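You operate a simulated robot arm through the tools that you are given. There is no shell and no other tool. Be economical: measure what you need, move in short steps, check, and stop when the job is done.

Carry out the task below with a simulated robot arm. There is one attempt and no reset: what you move stays moved.

TASK
Highlight the amount due on the water and piano bills with the pink highlighter.
Fine: then lay the water bill in the red tray; the highlighter goes back in the pen stand. Set down upright: what you pick out. A coat counts when it lies all over at full strength: go over it till it gets no stronger.
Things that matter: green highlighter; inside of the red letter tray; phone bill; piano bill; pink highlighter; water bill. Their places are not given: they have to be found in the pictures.

It is judged by the outcome, as a careful person would: the job done as asked, and still so three seconds after it is handed in. It fails if anything else is knocked over, pushed out of place, dropped, spilled or broken.

THE ROBOT
A 7-joint arm with a two-finger parallel gripper, fixed in place. Base frame: the origin is at the foot of the arm, x ahead of it, y to its left, z up; the work surface is at about z = 0.75. Units: m, degrees, N and s.
With the tool pointing down near the work surface it reaches from about 0.2 to 0.68 m from the base axis. Its first joint turns from -66.0 to 66.0 degrees. Payload 2.4 kg.
The tool frame sits at the grasp point between the pads (the TCP): z along the fingers, y along the line on which they close. The tips reach 0.03 m beyond it. The gripper opens to 0.094 m. The fingers are 0.028 m wide and 0.01 m thick; the gripper's body (0.05 by 0.096 m) begins 0.055 m behind the TCP.
Orientation is that of the tool frame in the base frame, as a unit quaternion [w, x, y, z]. With the fingers straight down and closing along the base's y, the tool's x points along the base's -x, its y along +y and its z along -z.

THE INTERFACE
- The arm moves only by the tool servo_tool. Its arguments are lists of equal length, an entry for each row: "claw": the closure, from 0 (fully open) to 1 (shut); "delta_pos": the shift along the tool's x, y, z in m, a list of three; "turn": the turn, a rotation vector about the tool's x, y, z in degrees, a list of three. In form: {"claw": [claw, ...], "delta_pos": [[x, y, z], ...], "turn": [[wx, wy, wz], ...]}. A call has 1 to 20 rows; each row is the pose to reach, as a shift and turn from the pose commanded when the call began, along the tool's axes at that moment. Each row takes 0.2 s and may step no farther than 0.05 m and 8.6 degrees from the row before; otherwise, or with a gripper value out of range, the whole call is refused. A pose out of reach is approached as far as the arm can. The call stops where the force on the tool passes 70 N (or 10 N more than at its start, if that is more) or the arm is blocked; 0.2 s more then pass. The fingers move at their own pace (about 0.153 m/s each) and stop on an object; they squeeze with about 21 N. The grip force told is the motor's: it shows also when the fingers shut on nothing. Time passes only in rows, and 0.2 s behind the last, so rows that repeat a pose let the fingers close. The reply holds the time, the measured pose of the TCP, the force on the tool along the base axes, the opening and the grip force, in the units named above and with some noise, with the torque about the TCP (base axes, N m) and any sound that the robot's microphone picked up.
- Cameras (640 x 400 px; columns grow to the right, rows downward): "scene" is fixed at [0.0495, 0.4914, 1.4436]; the picture's right is [-0.56, -0.83, 0.00], its down [-0.49, 0.33, -0.81] and it looks along [0.67, -0.45, -0.59] (base axes); focal length 360 px, centre (320, 200). "wrist" rides on the gripper at [0.076, 0.014, -0.102] in the tool frame; the picture's right is [-0.18, 0.98, 0.00], its down [-0.75, -0.14, -0.64] and it looks along [-0.63, -0.12, 0.77] (tool axes); focal length 243 px, centre (320, 200).
- snapshot(camera): a new picture of that camera. No time passes.
- point_at(camera, pixels): for up to 12 pixels [column, row] of the newest picture of that camera ("zoom" is the newest enlarged one), the place [x, y, z] in the base frame of the surface seen there, good to about 0.002 m. No time passes.
- inspect(camera, box): a new picture of the part [left, top, right, bottom] of that camera's present view, enlarged. No time passes.
- hand_in(): hands the job in; it is judged then, once.

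Work in short steps. Measure before you move; look again where a grasp or a placing could have gone wrong, and mend it. You have 80 turns and 46 pictures in all, those below and enlarged ones among them. Open the gripper and draw the arm clear of the work before you hand the job in, unless the task says otherwise; then end with one line.

The tools are called after "Request:" as a command line: name --argument value ..., lists and objects as JSON in quotes. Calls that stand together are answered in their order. servo_tool: Moves the arm, as the interface text tells. Its arguments: {"type":"object","properties":{"claw":{"type":"array","items":{"type":"number"}},"delta_pos":{"type":"array","items":{"type":"array","items":{"type":"number"}}},"turn":{"type":"array","items":{"type":"array","items":{"type":"number"}}}},"required":["claw","delta_pos","turn"]} The other tools are called the same way: snapshot (camera) takes a picture; point_at (camera, pixels) gives the place of the surface under pixels of a picture; inspect (camera, box) takes an enlarged picture of a part of a camera's view; hand_in () hands the job in.

At the start:

```text
time: 0.0
eef_pos: [0.428, 0.129, 1.077]
orientation: [0.0, 0.0, 1.0, 0.0]
force: [0.4, 0.1, 0.5]
torque: [0.0, -0.01, -0.03]
opening: 0.0942
finger_force: 0.1
```

scene: 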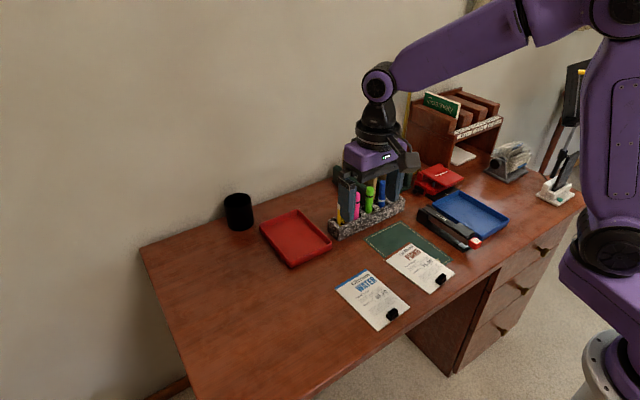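
wrist: 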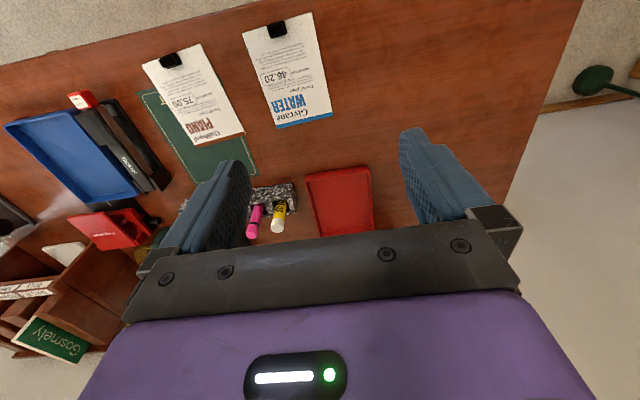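

The bills (water near scene px (372,300), piano near (420,268)) and the pen stand (367,212) are visible. I take enlarged views of them.

Request:
inspect --camera "scene" --box '[310, 150, 430, 250]'

Request:
inspect --camera "scene" --box '[325, 230, 465, 335]'

Request:
inspect --camera "wrist" --box '[130, 0, 350, 140]'

```text
4.00 times, centred on (370, 200) of scene
```

zoom: 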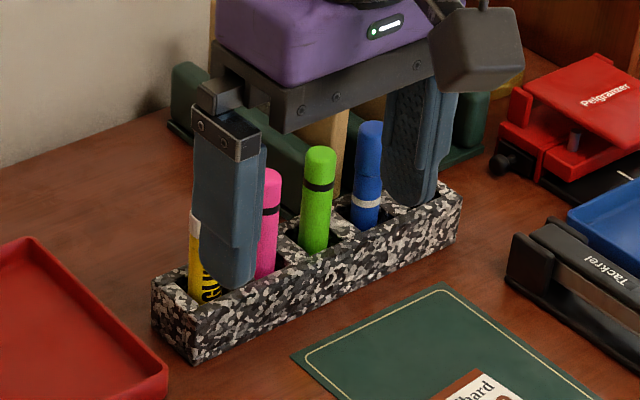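

```text
3.81 times, centred on (395, 282) of scene
```

zoom: 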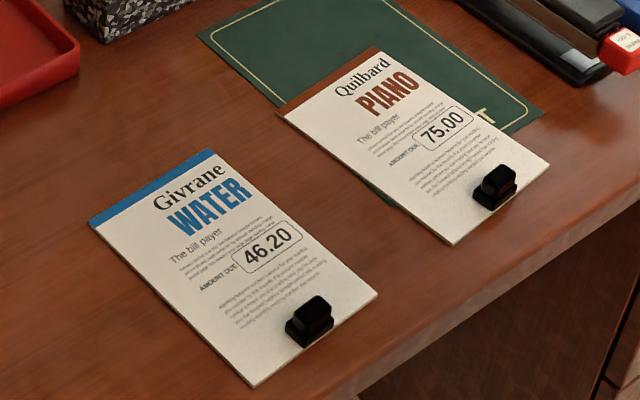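

```text
2.86 times, centred on (240, 70) of wrist
```

zoom: 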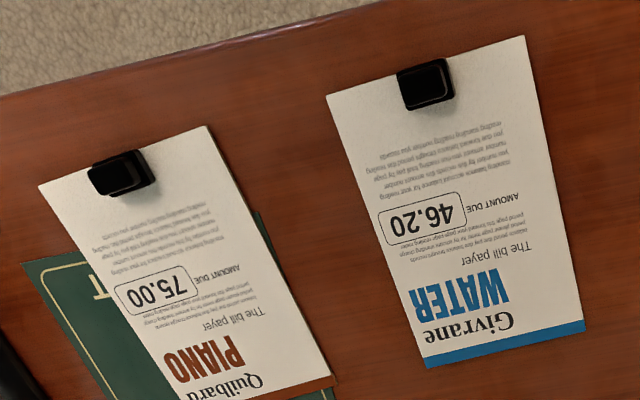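

I measure the water and piano boxes and clips in the newest zoom, and the highlighters and tray in the scene.

Request:
point_at --camera "zoom" --pixels '[[378, 213], [460, 192], [467, 226], [387, 246], [425, 85], [115, 290], [188, 263], [201, 291], [131, 316], [122, 175], [328, 97], [524, 38]]'

Request:
point_at --camera "scene" --pixels '[[358, 194], [358, 203], [357, 214], [370, 188], [382, 181], [343, 225], [405, 195], [268, 235], [294, 212], [330, 243], [290, 265], [296, 237]]'

Request:
point_at --camera "wrist" --pixels '[[257, 206], [255, 220], [250, 233], [276, 206], [293, 186], [252, 190], [310, 176], [366, 170], [372, 230], [320, 234], [340, 195], [296, 205]]'

```text
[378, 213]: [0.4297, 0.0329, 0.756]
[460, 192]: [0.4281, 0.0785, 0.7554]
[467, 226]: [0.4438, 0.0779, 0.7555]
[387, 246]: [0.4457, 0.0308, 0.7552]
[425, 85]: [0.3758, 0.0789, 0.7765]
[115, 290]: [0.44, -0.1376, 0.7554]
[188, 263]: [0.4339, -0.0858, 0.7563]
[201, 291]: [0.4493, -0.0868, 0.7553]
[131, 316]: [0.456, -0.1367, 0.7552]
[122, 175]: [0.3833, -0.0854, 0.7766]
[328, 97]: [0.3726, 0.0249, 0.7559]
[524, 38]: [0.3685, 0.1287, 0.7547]
```

```text
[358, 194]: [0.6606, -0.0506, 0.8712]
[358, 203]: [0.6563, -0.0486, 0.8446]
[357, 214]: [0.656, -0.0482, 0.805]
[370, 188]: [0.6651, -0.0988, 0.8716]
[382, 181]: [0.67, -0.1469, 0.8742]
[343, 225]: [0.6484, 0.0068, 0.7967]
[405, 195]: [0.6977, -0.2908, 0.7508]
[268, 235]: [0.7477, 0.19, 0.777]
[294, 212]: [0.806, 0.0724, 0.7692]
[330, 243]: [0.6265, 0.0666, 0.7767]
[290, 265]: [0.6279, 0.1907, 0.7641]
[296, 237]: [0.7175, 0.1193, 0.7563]
```

```text
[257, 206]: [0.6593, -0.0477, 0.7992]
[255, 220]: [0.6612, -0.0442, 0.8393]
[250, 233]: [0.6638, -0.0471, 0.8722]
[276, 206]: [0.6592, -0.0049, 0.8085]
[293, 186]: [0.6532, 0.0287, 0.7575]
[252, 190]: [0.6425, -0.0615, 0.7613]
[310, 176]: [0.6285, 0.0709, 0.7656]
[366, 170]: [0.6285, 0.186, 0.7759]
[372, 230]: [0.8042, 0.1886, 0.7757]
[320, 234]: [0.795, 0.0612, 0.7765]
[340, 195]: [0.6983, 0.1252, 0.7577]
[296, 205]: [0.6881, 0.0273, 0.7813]
```

Pink highlighter stands at about (0.662, -0.047), top 0.873. I move to a hover short of it to look at its surroundings.

Request:
servo_tool --claw '[0, 0, 0, 0, 0, 0]' --delta_pos '[[-0.025, -0.03, 0.01], [-0.055, -0.06, 0.02], [-0.085, -0.09, 0.03], [-0.115, -0.12, 0.04], [-0.145, -0.15, 0.05], [-0.17, -0.177, 0.06]]' --turn '[[0, 0, 0], [0, 0, 0], [0, 0, 0], [0, 0, 0], [0, 0, 0], [0, 0, 0]]'

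Request:
snapshot --camera "wrist"

Request:
inspect --camera "scene" --box '[310, 150, 430, 250]'

```text
time: 1.4
eef_pos: [0.599, -0.0456, 1.0157]
orientation: [-0.001, -0.001, 1.0, -0.001]
force: [-1.2, 0.1, 0.2]
torque: [0.0, 0.05, 0.03]
opening: 0.094
finger_force: 0.0
```

```text
40 pictures are left
```

wrist: 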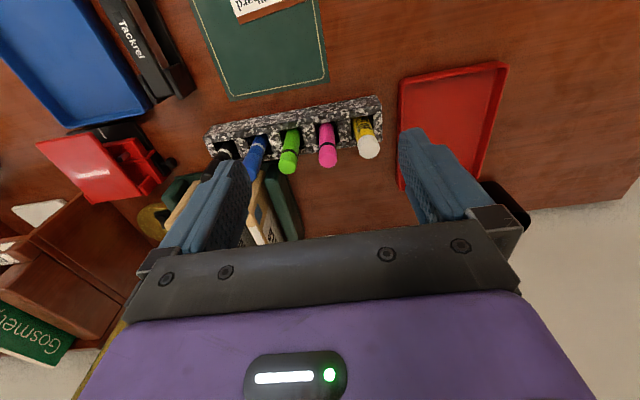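

```text
4.00 times, centred on (370, 200) of scene
```

zoom: 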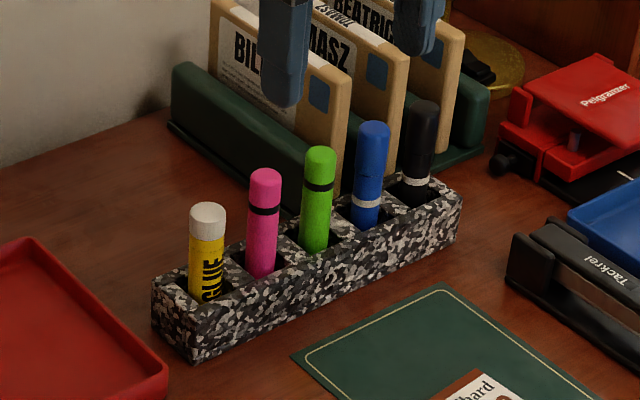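

Behind the stand are folders; I measure the pen tops and the nearest folder edges in this wrist view.

Request:
point_at --camera "wrist" --pixels '[[327, 158], [328, 140], [369, 148], [289, 166], [300, 235], [290, 185], [281, 180], [265, 215], [322, 125], [335, 148], [318, 150], [284, 225]]'

Request:
point_at --camera "zoom" --pixels '[[265, 172], [252, 210], [278, 210], [262, 240], [343, 118], [321, 150], [335, 160], [300, 150], [207, 208], [270, 100]]'

```text
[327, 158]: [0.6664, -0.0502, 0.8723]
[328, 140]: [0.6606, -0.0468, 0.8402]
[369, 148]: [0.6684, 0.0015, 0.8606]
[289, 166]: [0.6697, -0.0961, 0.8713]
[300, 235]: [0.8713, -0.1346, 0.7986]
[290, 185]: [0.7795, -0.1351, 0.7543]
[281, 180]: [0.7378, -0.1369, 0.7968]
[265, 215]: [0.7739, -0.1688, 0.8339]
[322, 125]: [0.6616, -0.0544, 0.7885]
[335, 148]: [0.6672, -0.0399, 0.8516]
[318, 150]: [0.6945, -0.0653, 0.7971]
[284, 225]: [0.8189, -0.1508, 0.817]
```

```text
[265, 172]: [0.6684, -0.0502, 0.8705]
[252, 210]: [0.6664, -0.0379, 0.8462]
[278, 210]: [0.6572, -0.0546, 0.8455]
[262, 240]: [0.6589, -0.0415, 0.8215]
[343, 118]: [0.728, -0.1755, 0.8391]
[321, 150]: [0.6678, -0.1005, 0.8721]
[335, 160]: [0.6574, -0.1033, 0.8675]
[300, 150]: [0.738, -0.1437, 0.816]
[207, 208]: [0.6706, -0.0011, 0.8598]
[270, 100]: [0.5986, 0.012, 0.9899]
```

Pink axis ≈ (0.667, -0.048), glue edge at y ≈ -0.014, green edge ≈ -0.088: with ~0.033 opening the fingers fit between. I come above and descend with the half-closed claw.

Request:
servo_tool --claw '[0.65, 0.65, 0.65, 0.65, 0.65]' --delta_pos '[[-0.035, 0, 0.02], [-0.069, 0, 0.04], [-0.069, 0, 0.07], [-0.069, 0, 0.1], [-0.069, 0, 0.115]]' --turn '[[0, 0, 0], [0, 0, 0], [0, 0, 0], [0, 0, 0], [0, 0, 0]]'

Request:
snapshot --camera "wrist"

Request:
inspect --camera "scene" --box '[310, 150, 430, 250]'

```text
time: 2.6
eef_pos: [0.6674, -0.047, 0.9009]
orientation: [-0.001, 0.0, 1.0, 0.0]
force: [-0.2, 0.0, 0.1]
torque: [0.0, -0.02, -0.02]
opening: 0.0329
finger_force: 0.1
```

```text
38 pictures are left
```

wrist: 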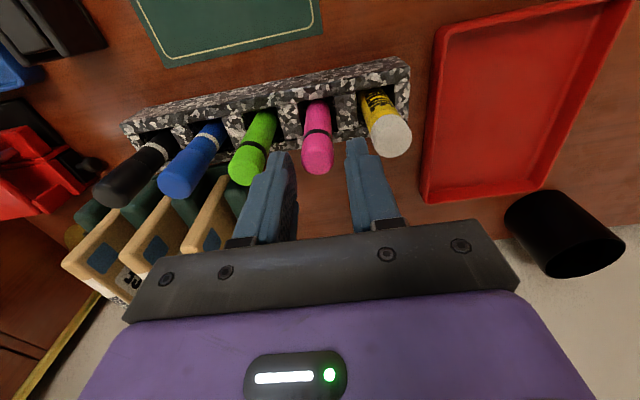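

```text
4.00 times, centred on (370, 200) of scene
```

zoom: 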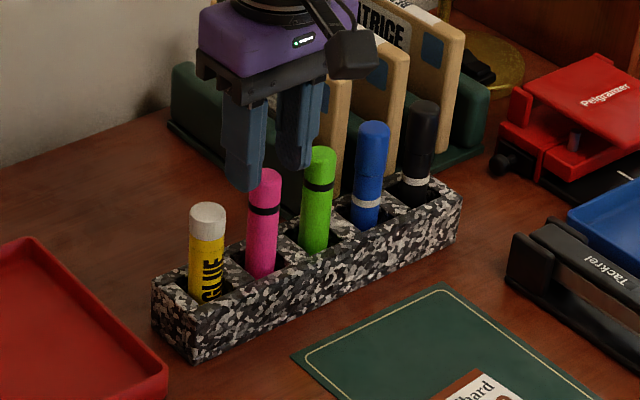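

The fingertips (px 285 and 358, row 150) straddle the pink top (317,160), slightly right of centre. I shift 2 mm toward -y, descend to 0.845 and close.

Request:
servo_tool --claw '[0.65, 0.65, 0.65, 0.65, 1, 1, 1, 1]' --delta_pos '[[0, -0.002, 0.0], [0, -0.002, 0.02], [0, -0.002, 0.04], [0, -0.002, 0.055], [0, -0.002, 0.055], [0, -0.002, 0.055], [0, -0.002, 0.055], [0, -0.002, 0.055]]' --turn '[[0, 0, 0], [0, 0, 0], [0, 0, 0], [0, 0, 0], [0, 0, 0], [0, 0, 0], [0, 0, 0], [0, 0, 0]]'

Request:
inspect --camera "scene" --box '[310, 150, 430, 250]'

```text
time: 4.4
eef_pos: [0.6665, -0.0491, 0.8469]
orientation: [0.0, -0.001, 1.0, 0.0]
force: [0.5, 0.5, 2.2]
torque: [0.07, -0.04, 0.0]
opening: 0.0208
finger_force: 21.1
```

```text
4.00 times, centred on (370, 200) of scene
```

zoom: 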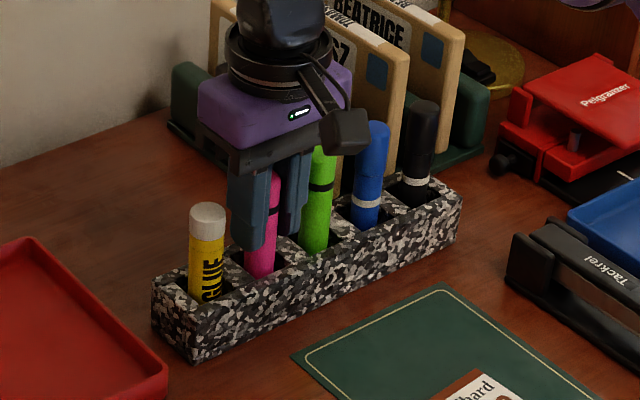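

Gripped (opening 0.0208). I lift straight up 0.12 and look at the lower end.

Request:
servo_tool --claw '[1, 1, 1, 1, 1, 1]' --delta_pos '[[0, 0, -0.01], [0, 0, -0.03], [0, 0, -0.05], [0, 0, -0.075], [0, 0, -0.1], [0, 0, -0.12]]' --turn '[[0, 0, 0], [0, 0, 0], [0, 0, 0], [0, 0, 0], [0, 0, 0], [0, 0, 0]]'

Request:
inspect --camera "scene" --box '[310, 130, 430, 230]'

```text
time: 5.8
eef_pos: [0.6678, -0.0508, 0.9676]
orientation: [0.0, -0.001, 1.0, 0.0]
force: [0.7, 1.0, -0.3]
torque: [0.03, 0.04, -0.01]
opening: 0.0207
finger_force: 21.3
```

```text
4.00 times, centred on (370, 180) of scene
```

zoom: 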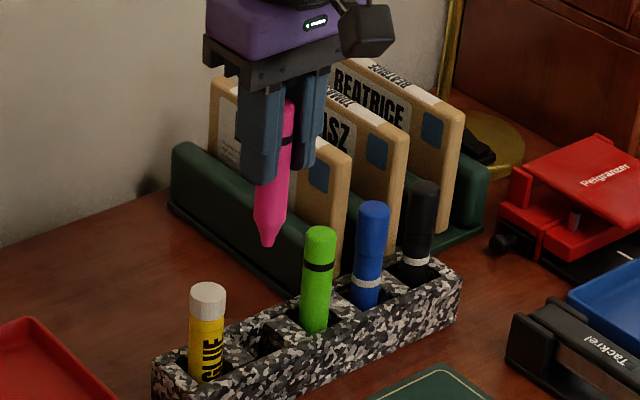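

The pen is held with its tapered tip down (zoom px (268,245)); it looks slightly leaned, so I measure its tip and body.

Request:
point_at --camera "zoom" --pixels '[[268, 244], [268, 238], [266, 225], [270, 205], [274, 190], [289, 105], [287, 125]]'

Request:
snapshot --camera "wrist"

```text
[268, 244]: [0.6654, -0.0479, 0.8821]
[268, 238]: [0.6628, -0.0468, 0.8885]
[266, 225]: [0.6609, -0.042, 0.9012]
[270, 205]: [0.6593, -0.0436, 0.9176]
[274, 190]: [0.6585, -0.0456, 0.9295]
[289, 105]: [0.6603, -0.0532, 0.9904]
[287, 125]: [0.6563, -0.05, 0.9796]
```

```text
34 pictures are left
```

wrist: 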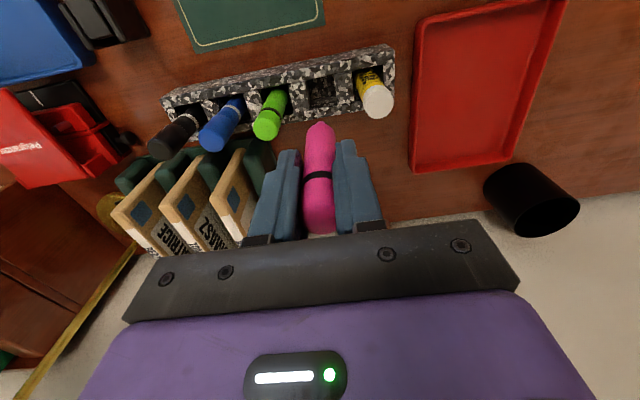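

Tip sits about 0.0875 below the TCP. I carry it at height over the water bill.

Request:
servo_tool --claw '[1, 1, 1, 1, 1, 1, 1, 1]' --delta_pos '[[0.035, 0, 0], [0.07, 0.01, 0], [0.11, 0.03, 0], [0.15, 0.055, 0], [0.19, 0.08, 0.01], [0.22, 0.1, 0.03], [0.23, 0.105, 0.055], [0.23, 0.105, 0.07]]' --turn '[[0, 0, 0], [0, 0, 0], [0, 0, 0], [0, 0, 0], [0, 0, 0], [0, 0, 0], [0, 0, 0], [0, 0, 0]]'

Request:
inspect --camera "scene" --box '[325, 230, 465, 335]'

Request:
inspect --camera "wrist" --box '[220, 50, 420, 175]'

```text
time: 7.6
eef_pos: [0.4352, 0.055, 0.8949]
orientation: [0.001, 0.0, 1.0, 0.0]
force: [-0.2, 0.4, 0.2]
torque: [0.01, 0.01, -0.02]
opening: 0.0205
finger_force: 21.0
```

```text
3.81 times, centred on (395, 282) of scene
```

zoom: 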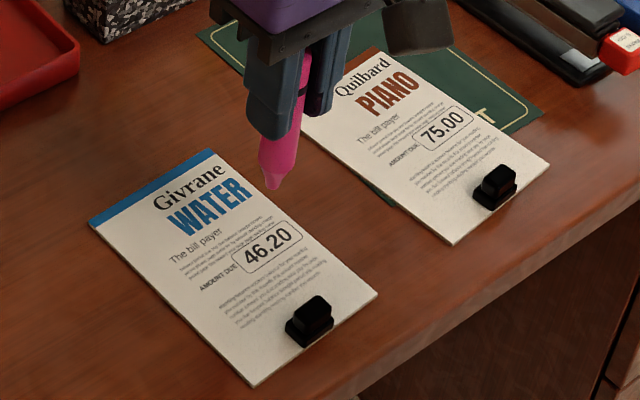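

```text
3.20 times, centred on (320, 112) of wrist
```

zoom: 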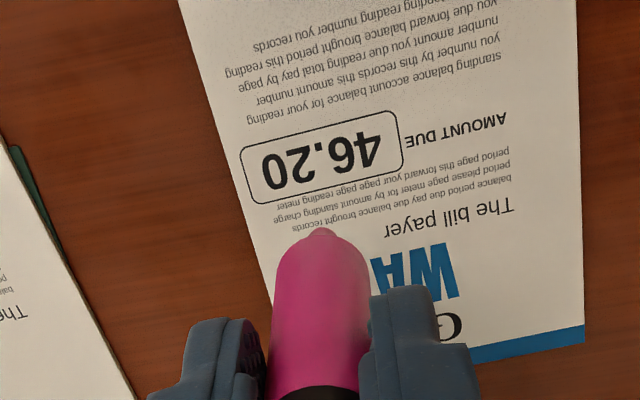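

I measure the box corners, the pen tip, and the bill's edges in this close view.

Request:
point_at --camera "zoom" --pixels '[[240, 150], [398, 110], [403, 168], [252, 204], [320, 230], [320, 234], [320, 129], [328, 185], [582, 250], [584, 338], [200, 60], [578, 20]]'

Request:
inspect --camera "scene" --box '[365, 260, 415, 292]'

```text
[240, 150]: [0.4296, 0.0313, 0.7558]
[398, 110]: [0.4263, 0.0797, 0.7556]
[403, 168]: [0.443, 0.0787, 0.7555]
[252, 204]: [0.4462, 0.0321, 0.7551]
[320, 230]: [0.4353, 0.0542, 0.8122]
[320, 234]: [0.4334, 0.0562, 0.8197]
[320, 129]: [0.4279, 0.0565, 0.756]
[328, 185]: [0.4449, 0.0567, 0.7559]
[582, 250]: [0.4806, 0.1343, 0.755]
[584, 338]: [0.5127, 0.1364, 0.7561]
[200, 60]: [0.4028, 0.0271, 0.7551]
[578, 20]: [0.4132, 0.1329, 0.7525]
```

```text
12.50 times, centred on (390, 276) of scene
```

zoom: 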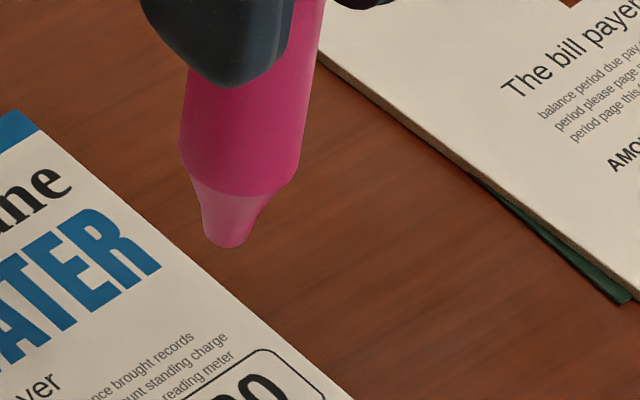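

I measure the tip more exactly in this zoom.

Request:
point_at --camera "zoom" --pixels '[[228, 245], [210, 236], [246, 236], [228, 225], [204, 205], [256, 205], [228, 200], [185, 165], [296, 165]]'

```text
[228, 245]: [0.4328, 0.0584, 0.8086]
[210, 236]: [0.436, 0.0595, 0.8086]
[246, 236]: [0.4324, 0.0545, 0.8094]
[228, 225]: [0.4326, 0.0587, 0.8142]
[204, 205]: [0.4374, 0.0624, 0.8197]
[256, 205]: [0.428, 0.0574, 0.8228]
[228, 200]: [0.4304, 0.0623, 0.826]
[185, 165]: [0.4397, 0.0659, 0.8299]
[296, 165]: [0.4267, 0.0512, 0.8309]
```

Tip ≈ (0.4345, 0.056, 0.8085); water box centre ≈ (0.4363, 0.0555), long axis along (-0.066, 0.998), 47 × 17 mm. I go over the box's -y end and descend to just above the paper (0.7555).

Request:
servo_tool --claw '[1, 1, 1, 1]' --delta_pos '[[-0.003, -0.018, 0.02], [-0.003, -0.018, 0.04], [-0.003, -0.018, 0.05], [-0.003, -0.018, 0.051]]' --turn '[[0, 0, 0], [0, 0, 0], [0, 0, 0], [0, 0, 0]]'

Request:
inspect --camera "wrist" --box '[260, 70, 380, 145]'

```text
time: 8.6
eef_pos: [0.4403, 0.0386, 0.8457]
orientation: [0.0, -0.001, 1.0, -0.001]
force: [0.0, -0.3, -0.2]
torque: [-0.03, -0.04, 0.0]
opening: 0.0208
finger_force: 20.5
```

```text
5.33 times, centred on (320, 108) of wrist
```

zoom: 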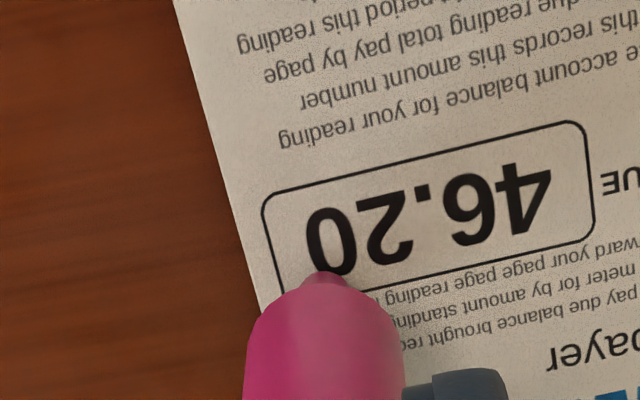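

The tip's visible edge is at zoom px (325,273), seemingly nearer the box's lower edge; I measure it.

Request:
point_at --camera "zoom" --pixels '[[325, 268], [325, 274], [325, 279], [310, 285], [345, 280], [264, 195], [580, 122], [594, 235], [300, 240], [323, 228], [412, 262]]'

Request:
inspect --camera "scene" --box '[370, 270, 420, 302]'

```text
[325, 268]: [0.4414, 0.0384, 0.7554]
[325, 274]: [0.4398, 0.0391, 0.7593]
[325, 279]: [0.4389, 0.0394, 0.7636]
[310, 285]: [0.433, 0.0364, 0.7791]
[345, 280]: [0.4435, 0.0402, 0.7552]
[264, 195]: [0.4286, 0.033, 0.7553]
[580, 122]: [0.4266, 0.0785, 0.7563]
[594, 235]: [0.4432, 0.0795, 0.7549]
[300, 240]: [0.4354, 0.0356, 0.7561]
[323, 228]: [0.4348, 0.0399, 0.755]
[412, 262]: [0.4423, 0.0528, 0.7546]
```

```text
12.50 times, centred on (395, 286) of scene
```

zoom: 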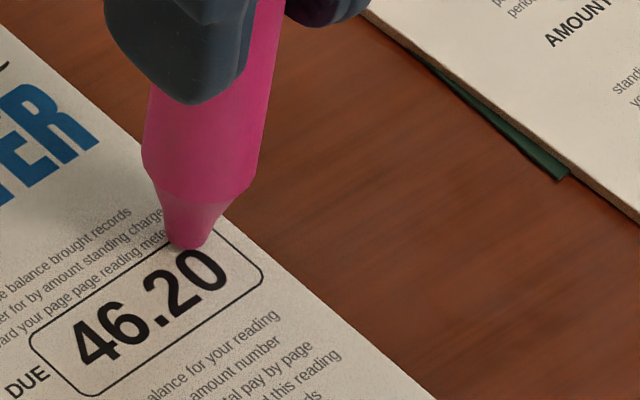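

The tip is about 4 mm too far +x (≈(0.4415, 0.039)); I shift toward -x and look again before touching.

Request:
servo_tool --claw '[1, 1]' --delta_pos '[[0.004, 0, 0], [0.004, 0, 0.001]]' --turn '[[0, 0, 0], [0, 0, 0]]'

Request:
inspect --camera "wrist" --box '[260, 70, 380, 145]'

Request:
inspect --camera "scene" --box '[370, 270, 420, 302]'

Request:
point_at --camera "zoom" --pixels '[[184, 250], [184, 256], [184, 262], [170, 245], [205, 245], [265, 275], [215, 225], [30, 345], [90, 395]]'

```text
time: 9.2
eef_pos: [0.4359, 0.0373, 0.8456]
orientation: [0.0, -0.001, 1.0, 0.0]
force: [-0.5, -0.5, -1.0]
torque: [0.01, 0.02, 0.0]
opening: 0.0207
finger_force: 21.9
```

```text
5.33 times, centred on (320, 108) of wrist
```

zoom: 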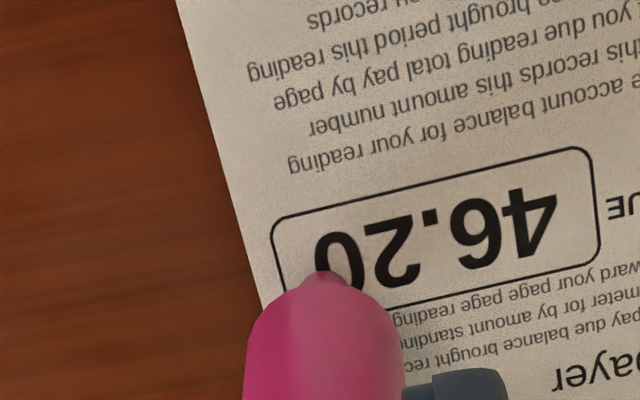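

```text
12.50 times, centred on (395, 286) of scene
```

zoom: 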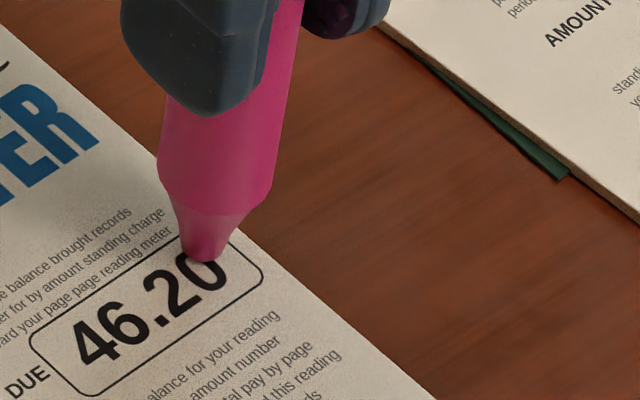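

```text
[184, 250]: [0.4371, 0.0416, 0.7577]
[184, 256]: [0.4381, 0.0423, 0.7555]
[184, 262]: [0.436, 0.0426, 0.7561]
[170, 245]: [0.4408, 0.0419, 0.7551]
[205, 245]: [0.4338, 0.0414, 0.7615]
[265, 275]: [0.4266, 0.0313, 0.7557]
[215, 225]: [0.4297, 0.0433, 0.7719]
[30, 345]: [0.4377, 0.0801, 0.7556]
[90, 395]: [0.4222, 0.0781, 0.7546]
```

The tip is now near the box's mid-height at its -y end, ~1–2 mm above the paper. I descend in small steps watching the force.

Request:
servo_tool --claw '[1, 1, 1]' --delta_pos '[[0, 0, 0.001], [0, 0, 0.0015], [0, 0, 0.002]]' --turn '[[0, 0, 0], [0, 0, 0], [0, 0, 0]]'

```text
time: 10.0
eef_pos: [0.4349, 0.0369, 0.8431]
orientation: [-0.001, 0.0, 1.0, 0.0]
force: [-0.8, -1.0, 1.7]
torque: [-0.03, 0.0, 0.01]
opening: 0.0209
finger_force: 21.7
```

Force z 1.7 N hints at contact; one more millimetre.

Request:
servo_tool --claw '[1, 1]' --delta_pos '[[0, 0, 0.0005], [0, 0, 0.001]]' --turn '[[0, 0, 0], [0, 0, 0]]'

```text
time: 10.6
eef_pos: [0.4354, 0.0374, 0.8442]
orientation: [0.001, 0.0, 1.0, 0.0]
force: [-0.8, -1.9, 12.6]
torque: [-0.27, 0.03, 0.0]
opening: 0.0206
finger_force: 21.2
```

Contact at 12.6 N; I ease off ~0.6 mm and draw one stroke along the box, then check the trace.

Request:
servo_tool --claw '[1, 1, 1, 1, 1, 1, 1, 1, 1, 1]' --delta_pos '[[0, 0, -0.0006], [-0.0002, -0.003, -0.0006], [0, 0, -0.0006], [0.0004, 0.006, -0.0006], [0.0008, 0.012, -0.0006], [0.0012, 0.018, -0.0006], [0.0016, 0.024, -0.0006], [0.002, 0.03, -0.0006], [0.0024, 0.036, -0.0006], [0.0024, 0.036, -0.0006]]' --turn '[[0, 0, 0], [0, 0, 0], [0, 0, 0], [0, 0, 0], [0, 0, 0], [0, 0, 0], [0, 0, 0], [0, 0, 0], [0, 0, 0], [0, 0, 0]]'

Request:
inspect --camera "wrist" --box '[220, 70, 340, 145]'

```text
time: 12.8
eef_pos: [0.4328, 0.0712, 0.8426]
orientation: [0.002, -0.001, 1.0, 0.001]
force: [0.7, -6.5, 20.0]
torque: [-0.55, -0.13, -0.02]
opening: 0.0208
finger_force: 21.1
```

```text
5.33 times, centred on (280, 108) of wrist
```

zoom: 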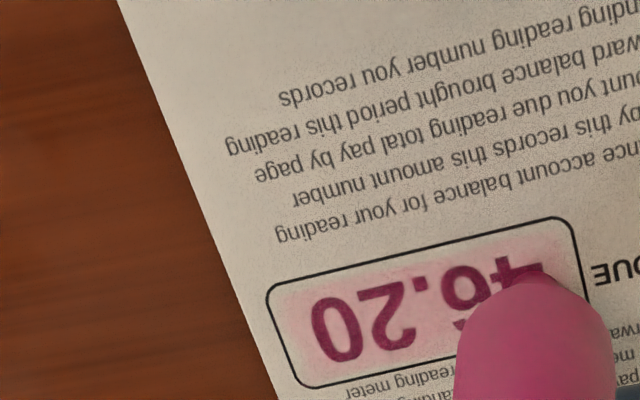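

A pink band appears, wide and soft-edged. Force rose to 20 N, so I ease off and check that the bill has not shifted.

Request:
servo_tool --claw '[1, 1]' --delta_pos '[[0, 0, -0.001], [0, 0, -0.0012]]' --turn '[[0, 0, 0], [0, 0, 0]]'

Request:
point_at --camera "zoom" --pixels '[[268, 290], [567, 220], [297, 386], [585, 300], [330, 375], [545, 275], [518, 278]]'

```text
time: 13.4
eef_pos: [0.4326, 0.073, 0.8433]
orientation: [0.0, -0.001, 1.0, 0.0]
force: [-0.2, -0.1, -0.4]
torque: [-0.02, -0.01, 0.01]
opening: 0.0209
finger_force: 21.7
```

```text
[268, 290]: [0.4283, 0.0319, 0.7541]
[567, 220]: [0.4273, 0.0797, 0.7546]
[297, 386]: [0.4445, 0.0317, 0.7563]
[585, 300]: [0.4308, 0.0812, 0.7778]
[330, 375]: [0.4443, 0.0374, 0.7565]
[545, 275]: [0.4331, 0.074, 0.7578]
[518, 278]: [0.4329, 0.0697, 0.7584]
```

The bill has not moved. Contact begins at about commanded z 0.8432; I now sweep the lower and upper thirds of the box at a light pressure.

Request:
servo_tool --claw '[1, 1, 1, 1, 1, 1, 1, 1, 1, 1, 1, 1, 1, 1, 1, 1, 1, 1]' --delta_pos '[[-0.0043, 0.003, 0], [-0.0043, 0.003, 0.0008], [-0.0047, -0.003, 0.0008], [-0.0051, -0.009, 0.0008], [-0.0055, -0.015, 0.0008], [-0.0059, -0.021, 0.0008], [-0.0063, -0.027, 0.0008], [-0.0067, -0.033, 0.0008], [-0.0071, -0.039, 0.0008], [-0.0026, -0.039, 0.0008], [0.0019, -0.039, 0.0008], [0.0023, -0.033, 0.0008], [0.0027, -0.027, 0.0008], [0.0031, -0.021, 0.0008], [0.0035, -0.015, 0.0008], [0.0039, -0.009, 0.0008], [0.0043, -0.003, 0.0008], [0.0047, 0.003, 0.0008]]' --turn '[[0, 0, 0], [0, 0, 0], [0, 0, 0], [0, 0, 0], [0, 0, 0], [0, 0, 0], [0, 0, 0], [0, 0, 0], [0, 0, 0], [0, 0, 0], [0, 0, 0], [0, 0, 0], [0, 0, 0], [0, 0, 0], [0, 0, 0], [0, 0, 0], [0, 0, 0], [0, 0, 0]]'

Request:
inspect --camera "scene" --box '[370, 270, 420, 302]'

Request:
inspect --camera "wrist" --box '[220, 70, 340, 145]'

```text
time: 17.2
eef_pos: [0.4273, 0.0755, 0.8426]
orientation: [-0.001, -0.001, 1.0, 0.0]
force: [-0.9, -0.7, -0.2]
torque: [0.01, 0.01, 0.04]
opening: 0.0207
finger_force: 20.9
```

```text
12.50 times, centred on (395, 286) of scene
```

zoom: 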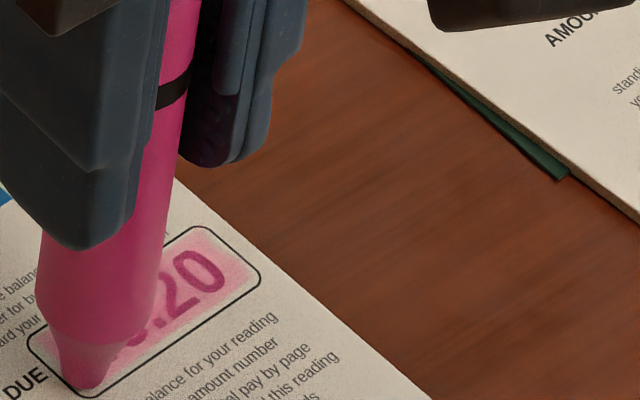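

```text
5.33 times, centred on (280, 108) of wrist
```

zoom: 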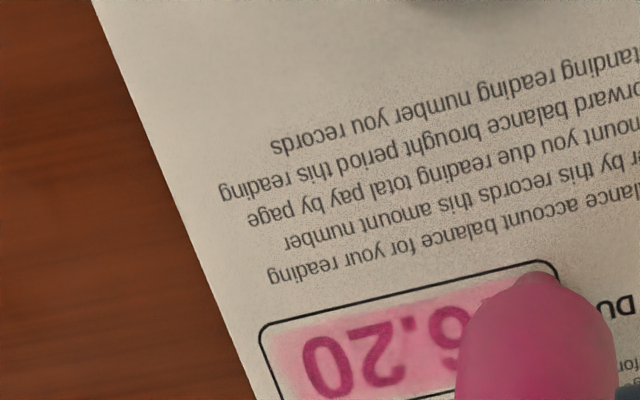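

Now the reading shows no contact, so the pen slipped up slightly earlier. I press a bit further to refind contact.

Request:
servo_tool --claw '[1, 1]' --delta_pos '[[0.0, -0.002, 0.0004], [0.0, -0.002, 0.0008]]' --turn '[[0, 0, 0], [0, 0, 0]]'

```text
time: 17.8
eef_pos: [0.4279, 0.0744, 0.8423]
orientation: [0.0, -0.001, 1.0, -0.001]
force: [-0.4, 0.1, 1.2]
torque: [-0.07, 0.02, 0.02]
opening: 0.0208
finger_force: 21.1
```

Light contact at 0.8422. I sweep the -x third and then the middle with 0.4 mm more press.

Request:
servo_tool --claw '[1, 1, 1, 1, 1, 1, 1, 1, 1, 1, 1, 1, 1, 1, 1, 1, 1]' --delta_pos '[[0.0001, 0.002, 0.0004], [-0.0003, -0.004, 0.0004], [-0.0007, -0.01, 0.0004], [-0.0011, -0.016, 0.0004], [-0.0015, -0.022, 0.0004], [-0.0019, -0.028, 0.0004], [-0.0023, -0.034, 0.0004], [-0.0026, -0.04, 0.0004], [-0.0071, -0.04, 0.0004], [-0.0068, -0.034, 0.0004], [-0.0064, -0.028, 0.0004], [-0.006, -0.022, 0.0004], [-0.0056, -0.016, 0.0004], [-0.0052, -0.01, 0.0004], [-0.0048, -0.004, 0.0004], [-0.0044, 0.002, 0.0004], [-0.0089, 0.002, 0.0004]]' --turn '[[0, 0, 0], [0, 0, 0], [0, 0, 0], [0, 0, 0], [0, 0, 0], [0, 0, 0], [0, 0, 0], [0, 0, 0], [0, 0, 0], [0, 0, 0], [0, 0, 0], [0, 0, 0], [0, 0, 0], [0, 0, 0], [0, 0, 0], [0, 0, 0], [0, 0, 0]]'

```text
time: 21.4
eef_pos: [0.4361, 0.0779, 0.8413]
orientation: [0.0, -0.001, 1.0, 0.0]
force: [-2.1, 1.3, 8.1]
torque: [0.22, 0.2, 0.01]
opening: 0.0208
finger_force: 21.8
```

Contact is good at 8 N. I sweep the +x third and return along an in-between line.

Request:
servo_tool --claw '[1, 1, 1, 1, 1, 1, 1, 1, 1, 1, 1, 1, 1, 1, 1, 1]' --delta_pos '[[-0.0004, -0.006, 0], [-0.0008, -0.012, 0], [-0.0012, -0.018, 0], [-0.0016, -0.024, 0], [-0.002, -0.03, 0], [-0.0024, -0.036, 0], [-0.0028, -0.042, 0], [-0.0003, -0.042, 0], [0.0001, -0.036, 0], [0.0005, -0.03, 0], [0.0009, -0.024, 0], [0.0013, -0.018, 0], [0.0017, -0.012, 0], [0.0021, -0.006, 0], [0.0025, 0, 0], [0.0025, 0, -0.03]]' --turn '[[0, 0, 0], [0, 0, 0], [0, 0, 0], [0, 0, 0], [0, 0, 0], [0, 0, 0], [0, 0, 0], [0, 0, 0], [0, 0, 0], [0, 0, 0], [0, 0, 0], [0, 0, 0], [0, 0, 0], [0, 0, 0], [0, 0, 0], [0, 0, 0]]'

Request:
inspect --camera "wrist" --box '[210, 50, 370, 150]'

```text
time: 24.8
eef_pos: [0.4353, 0.0749, 0.871]
orientation: [-0.001, -0.001, 1.0, 0.0]
force: [-1.4, 0.1, -0.1]
torque: [0.0, -0.02, 0.02]
opening: 0.0205
finger_force: 21.1
```

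```text
4.00 times, centred on (290, 100) of wrist
```

zoom: 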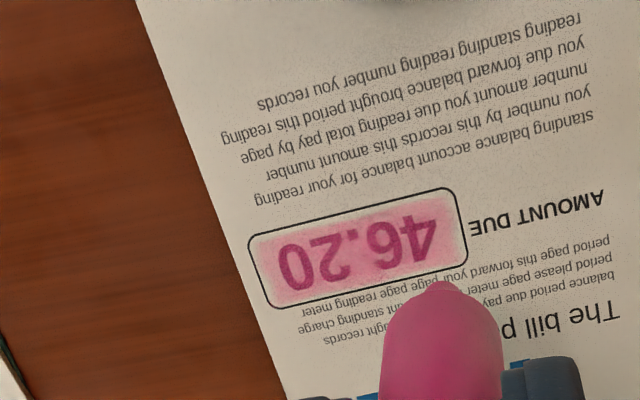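

Most of the box is pink; I look closer for lighter margins.

Request:
inspect --camera "wrist" --box '[268, 92, 332, 132]'

Request:
point_at --camera "zoom" --pixels '[[45, 150], [470, 45], [500, 210], [85, 295], [75, 175], [460, 80], [475, 190], [110, 270], [270, 170]]'

```text
10.00 times, centred on (300, 112) of wrist
```

zoom: 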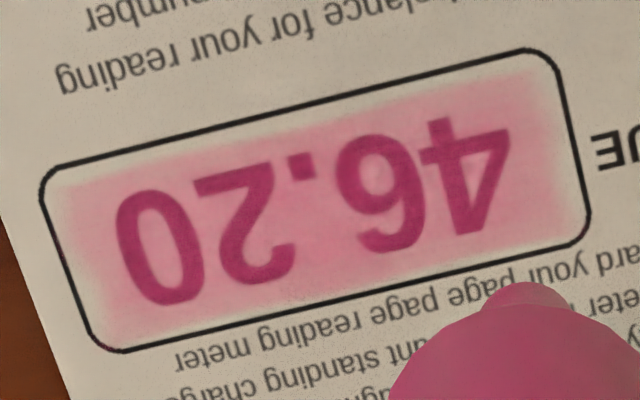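

```text
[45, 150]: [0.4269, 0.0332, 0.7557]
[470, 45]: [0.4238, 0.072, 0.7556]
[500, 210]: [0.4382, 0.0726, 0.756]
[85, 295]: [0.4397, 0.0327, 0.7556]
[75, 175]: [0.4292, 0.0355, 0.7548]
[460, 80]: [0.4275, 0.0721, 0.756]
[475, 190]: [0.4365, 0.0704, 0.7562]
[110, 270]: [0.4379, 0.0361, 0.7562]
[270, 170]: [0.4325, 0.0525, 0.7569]
```

The coat falls ~2 mm short at both ends and ~1 mm at the -x edge. I go over again with slightly wider extents.

Request:
servo_tool --claw '[1, 1, 1, 1, 1, 1, 1, 1, 1, 1, 1, 1, 1, 1, 1, 1, 1, 1]' --delta_pos '[[0.0074, 0.002, 0.0275], [0.0074, 0.002, 0.03], [0.007, -0.0045, 0.03], [0.0066, -0.011, 0.03], [0.0061, -0.0175, 0.03], [0.0057, -0.024, 0.03], [0.0053, -0.0305, 0.03], [0.0049, -0.037, 0.03], [0.0044, -0.0435, 0.03], [-0.0009, -0.0435, 0.03], [-0.0004, -0.037, 0.03], [0, -0.0305, 0.03], [0.0004, -0.024, 0.03], [0.0008, -0.0175, 0.03], [0.0013, -0.011, 0.03], [0.0017, -0.0045, 0.03], [0.0021, 0.002, 0.03], [-0.0024, 0.002, 0.03]]' --turn '[[0, 0, 0], [0, 0, 0], [0, 0, 0], [0, 0, 0], [0, 0, 0], [0, 0, 0], [0, 0, 0], [0, 0, 0], [0, 0, 0], [0, 0, 0], [0, 0, 0], [0, 0, 0], [0, 0, 0], [0, 0, 0], [0, 0, 0], [0, 0, 0], [0, 0, 0], [0, 0, 0]]'

```text
time: 28.6
eef_pos: [0.4383, 0.0796, 0.842]
orientation: [-0.001, -0.001, 1.0, -0.001]
force: [0.7, 0.5, -0.6]
torque: [0.01, -0.02, 0.03]
opening: 0.02
finger_force: 21.4
```

No contact force again at the end; I feel for contact.

Request:
servo_tool --claw '[1, 1, 1]' --delta_pos '[[0, 0, 0.0004], [0, 0, 0.0008], [0, 0, 0.0008]]' --turn '[[0, 0, 0], [0, 0, 0], [0, 0, 0]]'

Request:
inspect --camera "scene" --box '[370, 265, 420, 297]'

```text
time: 29.4
eef_pos: [0.4381, 0.0785, 0.8409]
orientation: [0.0, 0.0, 1.0, 0.0]
force: [-0.6, 0.0, 1.0]
torque: [0.01, -0.03, -0.01]
opening: 0.0203
finger_force: 20.7
```

```text
12.50 times, centred on (395, 281) of scene
```

zoom: 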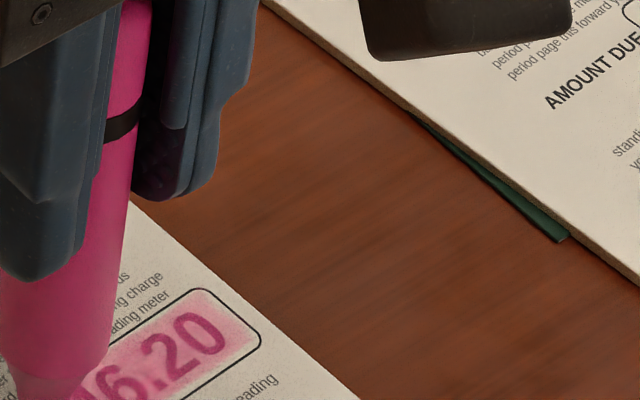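

Still barely touching; I press further in small steps.

Request:
servo_tool --claw '[1, 1]' --delta_pos '[[0, 0, 0.0004], [0, 0, 0.0007]]' --turn '[[0, 0, 0], [0, 0, 0]]'

Request:
inspect --camera "scene" --box '[350, 265, 410, 303]'

```text
time: 30.0
eef_pos: [0.4378, 0.0779, 0.841]
orientation: [0.0, 0.0, 1.0, 0.001]
force: [0.0, -0.7, 18.1]
torque: [-0.12, 0.04, -0.03]
opening: 0.0204
finger_force: 21.0
```

```text
10.53 times, centred on (380, 284) of scene
```

zoom: 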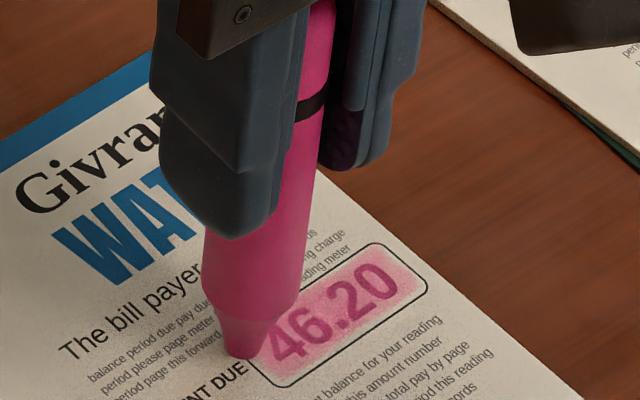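

The tip is right at the box's +y border corner, too far out. I lift and see the result.

Request:
servo_tool --claw '[1, 1, 1]' --delta_pos '[[0, 0, -0.003], [-0.02, 0, -0.03], [-0.03, 0, -0.05]]' --turn '[[0, 0, 0], [0, 0, 0], [0, 0, 0]]'

Request:
inspect --camera "wrist" --box '[265, 60, 345, 110]'

Request:
inspect --camera "scene" --box '[360, 260, 420, 305]'

```text
time: 30.8
eef_pos: [0.4692, 0.0799, 0.8905]
orientation: [0.0, -0.001, 1.0, -0.001]
force: [0.0, -0.1, -0.2]
torque: [-0.02, -0.01, 0.04]
opening: 0.0204
finger_force: 21.4
```

```text
8.00 times, centred on (305, 85) of wrist
```

zoom: 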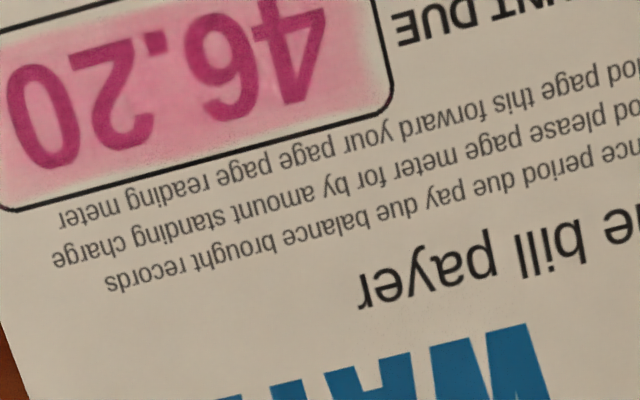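

```text
8.89 times, centred on (390, 282) of scene
```

zoom: 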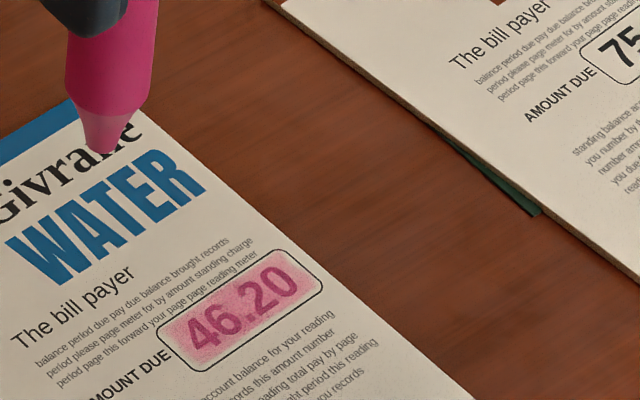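

No stray mark. I re-measure the tip now, plus the box corners and the pink limits in this scene zoom.

Request:
point_at --camera "zoom" --pixels '[[100, 150], [88, 146], [118, 146], [100, 140], [68, 100], [148, 105], [162, 335], [205, 372], [318, 285], [275, 252], [178, 335], [205, 355]]'

Request:
snapshot --camera "wrist"

```text
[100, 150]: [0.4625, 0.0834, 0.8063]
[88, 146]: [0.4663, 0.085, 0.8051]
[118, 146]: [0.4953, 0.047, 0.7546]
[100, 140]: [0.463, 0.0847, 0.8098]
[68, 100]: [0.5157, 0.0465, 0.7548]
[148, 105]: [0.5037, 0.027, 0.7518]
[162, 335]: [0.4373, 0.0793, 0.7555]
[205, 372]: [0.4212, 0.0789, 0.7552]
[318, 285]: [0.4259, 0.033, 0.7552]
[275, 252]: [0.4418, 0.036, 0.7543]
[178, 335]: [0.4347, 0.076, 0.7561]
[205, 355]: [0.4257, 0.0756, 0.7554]
```

```text
17 pictures are left
```

wrist: 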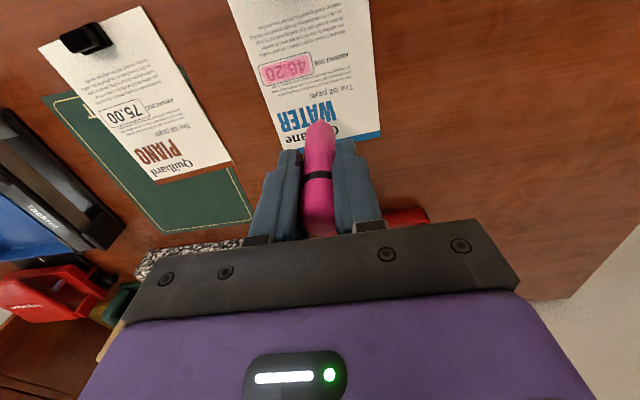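

No bill movement; corners read the same as before. The tip sits ~3 mm to +y of the TCP, and the sweep ends likely lag. I return above the -x/+y corner with corrected offsets and feel for contact.

Request:
servo_tool --claw '[1, 1, 1, 1, 1]' --delta_pos '[[0.0391, -0.0035, 0.02], [0.0391, -0.0035, 0.042], [0.0391, -0.0035, 0.0486], [0.0391, -0.0035, 0.0492], [0.0391, -0.0035, 0.0496]]' --turn '[[0, 0, 0], [0, 0, 0], [0, 0, 0], [0, 0, 0], [0, 0, 0]]'

```text
time: 32.0
eef_pos: [0.4286, 0.0743, 0.8403]
orientation: [0.001, -0.001, 1.0, 0.001]
force: [-0.9, -0.1, 18.2]
torque: [0.11, 0.02, 0.01]
opening: 0.02
finger_force: 20.4
```

18 N: I ease off 0.5 mm and sweep the first two lines with dwells at the ends.

Request:
servo_tool --claw '[1, 1, 1, 1, 1, 1, 1, 1, 1, 1, 1, 1, 1, 1, 1, 1, 1, 1, 1]' --delta_pos '[[0, 0, -0.0005], [-0.0004, -0.006, -0.0005], [-0.0008, -0.012, -0.0005], [-0.0012, -0.018, -0.0005], [-0.0016, -0.024, -0.0005], [-0.002, -0.03, -0.0005], [-0.0024, -0.036, -0.0005], [-0.0028, -0.0425, -0.0005], [-0.0028, -0.0425, -0.0005], [-0.0063, -0.0425, -0.0005], [-0.0063, -0.0425, -0.0005], [-0.0059, -0.036, -0.0005], [-0.0055, -0.03, -0.0005], [-0.0051, -0.024, -0.0005], [-0.0047, -0.018, -0.0005], [-0.0043, -0.012, -0.0005], [-0.0039, -0.006, -0.0005], [-0.0035, 0, -0.0005], [-0.0035, 0, -0.0005]]' --turn '[[0, 0, 0], [0, 0, 0], [0, 0, 0], [0, 0, 0], [0, 0, 0], [0, 0, 0], [0, 0, 0], [0, 0, 0], [0, 0, 0], [0, 0, 0], [0, 0, 0], [0, 0, 0], [0, 0, 0], [0, 0, 0], [0, 0, 0], [0, 0, 0], [0, 0, 0], [0, 0, 0], [0, 0, 0]]'

```text
time: 36.0
eef_pos: [0.4319, 0.0741, 0.8424]
orientation: [-0.001, -0.001, 1.0, 0.0]
force: [0.3, 0.5, -0.2]
torque: [-0.01, -0.01, 0.02]
opening: 0.0201
finger_force: 21.3
```

Contact was lost by the end again; I feel down once more and check before the remaining lines.

Request:
servo_tool --claw '[1, 1, 1]' --delta_pos '[[-0.0035, 0, 0.0003], [-0.0035, 0, 0.0006], [-0.0035, 0, 0.0006]]' --turn '[[0, 0, 0], [0, 0, 0], [0, 0, 0]]'

```text
time: 36.8
eef_pos: [0.4361, 0.0738, 0.8406]
orientation: [0.0, -0.001, 1.0, 0.001]
force: [-0.3, 0.1, 4.6]
torque: [0.06, 0.04, 0.02]
opening: 0.0204
finger_force: 21.1
```

4.6 N contact. I sweep the third and fourth lines, adding press very gradually.

Request:
servo_tool --claw '[1, 1, 1, 1, 1, 1, 1, 1, 1, 1, 1, 1, 1, 1, 1, 1, 1, 1]' --delta_pos '[[-0.0004, -0.006, 0.0001], [-0.0008, -0.012, 0.0001], [-0.0012, -0.018, 0.0002], [-0.0016, -0.024, 0.0002], [-0.002, -0.03, 0.0002], [-0.0024, -0.036, 0.0003], [-0.0028, -0.0425, 0.0003], [-0.0028, -0.0425, 0.0003], [-0.0058, -0.0425, 0.0003], [-0.0058, -0.0425, 0.0004], [-0.0054, -0.036, 0.0004], [-0.005, -0.03, 0.0004], [-0.0046, -0.024, 0.0005], [-0.0042, -0.018, 0.0005], [-0.0038, -0.012, 0.0005], [-0.0034, -0.006, 0.0006], [-0.003, 0, 0.0006], [-0.003, 0, 0.0006]]' --turn '[[0, 0, 0], [0, 0, 0], [0, 0, 0], [0, 0, 0], [0, 0, 0], [0, 0, 0], [0, 0, 0], [0, 0, 0], [0, 0, 0], [0, 0, 0], [0, 0, 0], [0, 0, 0], [0, 0, 0], [0, 0, 0], [0, 0, 0], [0, 0, 0], [0, 0, 0], [0, 0, 0]]'

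```text
time: 40.6
eef_pos: [0.4398, 0.0759, 0.8401]
orientation: [0.0, -0.001, 1.0, -0.001]
force: [0.2, -2.3, 9.1]
torque: [-0.12, -0.02, -0.01]
opening: 0.02
finger_force: 21.3
```

Contact held (9 N). I paint across the +y end, along the -x edge, then across the -y end, and lift to check.

Request:
servo_tool --claw '[1, 1, 1, 1, 1, 1, 1, 1, 1, 1, 1, 1, 1, 1, 1, 1, 1]' --delta_pos '[[0.0035, 0.0005, 0], [0.007, 0.0005, 0], [0.0105, 0.0005, 0], [0.0105, 0.0005, 0.0001], [0.0101, -0.006, 0.0001], [0.0097, -0.012, 0.0001], [0.0093, -0.018, 0.0002], [0.0089, -0.024, 0.0002], [0.0085, -0.03, 0.0002], [0.0081, -0.036, 0.0003], [0.0077, -0.0425, 0.0003], [0.0077, -0.0425, 0.0003], [0.0042, -0.0425, 0.0003], [0.0007, -0.0425, 0.0003], [-0.0028, -0.0425, 0.0004], [-0.0028, -0.0425, 0.0004], [-0.0028, -0.0425, -0.03]]' --turn '[[0, 0, 0], [0, 0, 0], [0, 0, 0], [0, 0, 0], [0, 0, 0], [0, 0, 0], [0, 0, 0], [0, 0, 0], [0, 0, 0], [0, 0, 0], [0, 0, 0], [0, 0, 0], [0, 0, 0], [0, 0, 0], [0, 0, 0], [0, 0, 0], [0, 0, 0]]'

Request:
inspect --camera "wrist" --box '[308, 82, 388, 132]'

```text
time: 44.2
eef_pos: [0.4433, 0.0321, 0.8704]
orientation: [0.001, 0.0, 1.0, 0.0]
force: [1.4, 0.5, 0.6]
torque: [0.0, -0.02, 0.0]
opening: 0.0201
finger_force: 21.1
```

```text
8.00 times, centred on (348, 107) of wrist
```

zoom: 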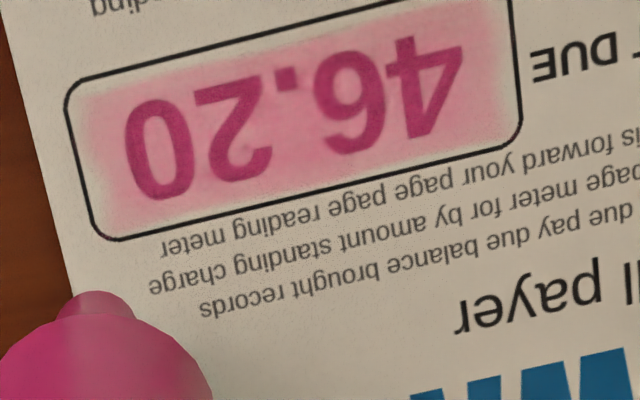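

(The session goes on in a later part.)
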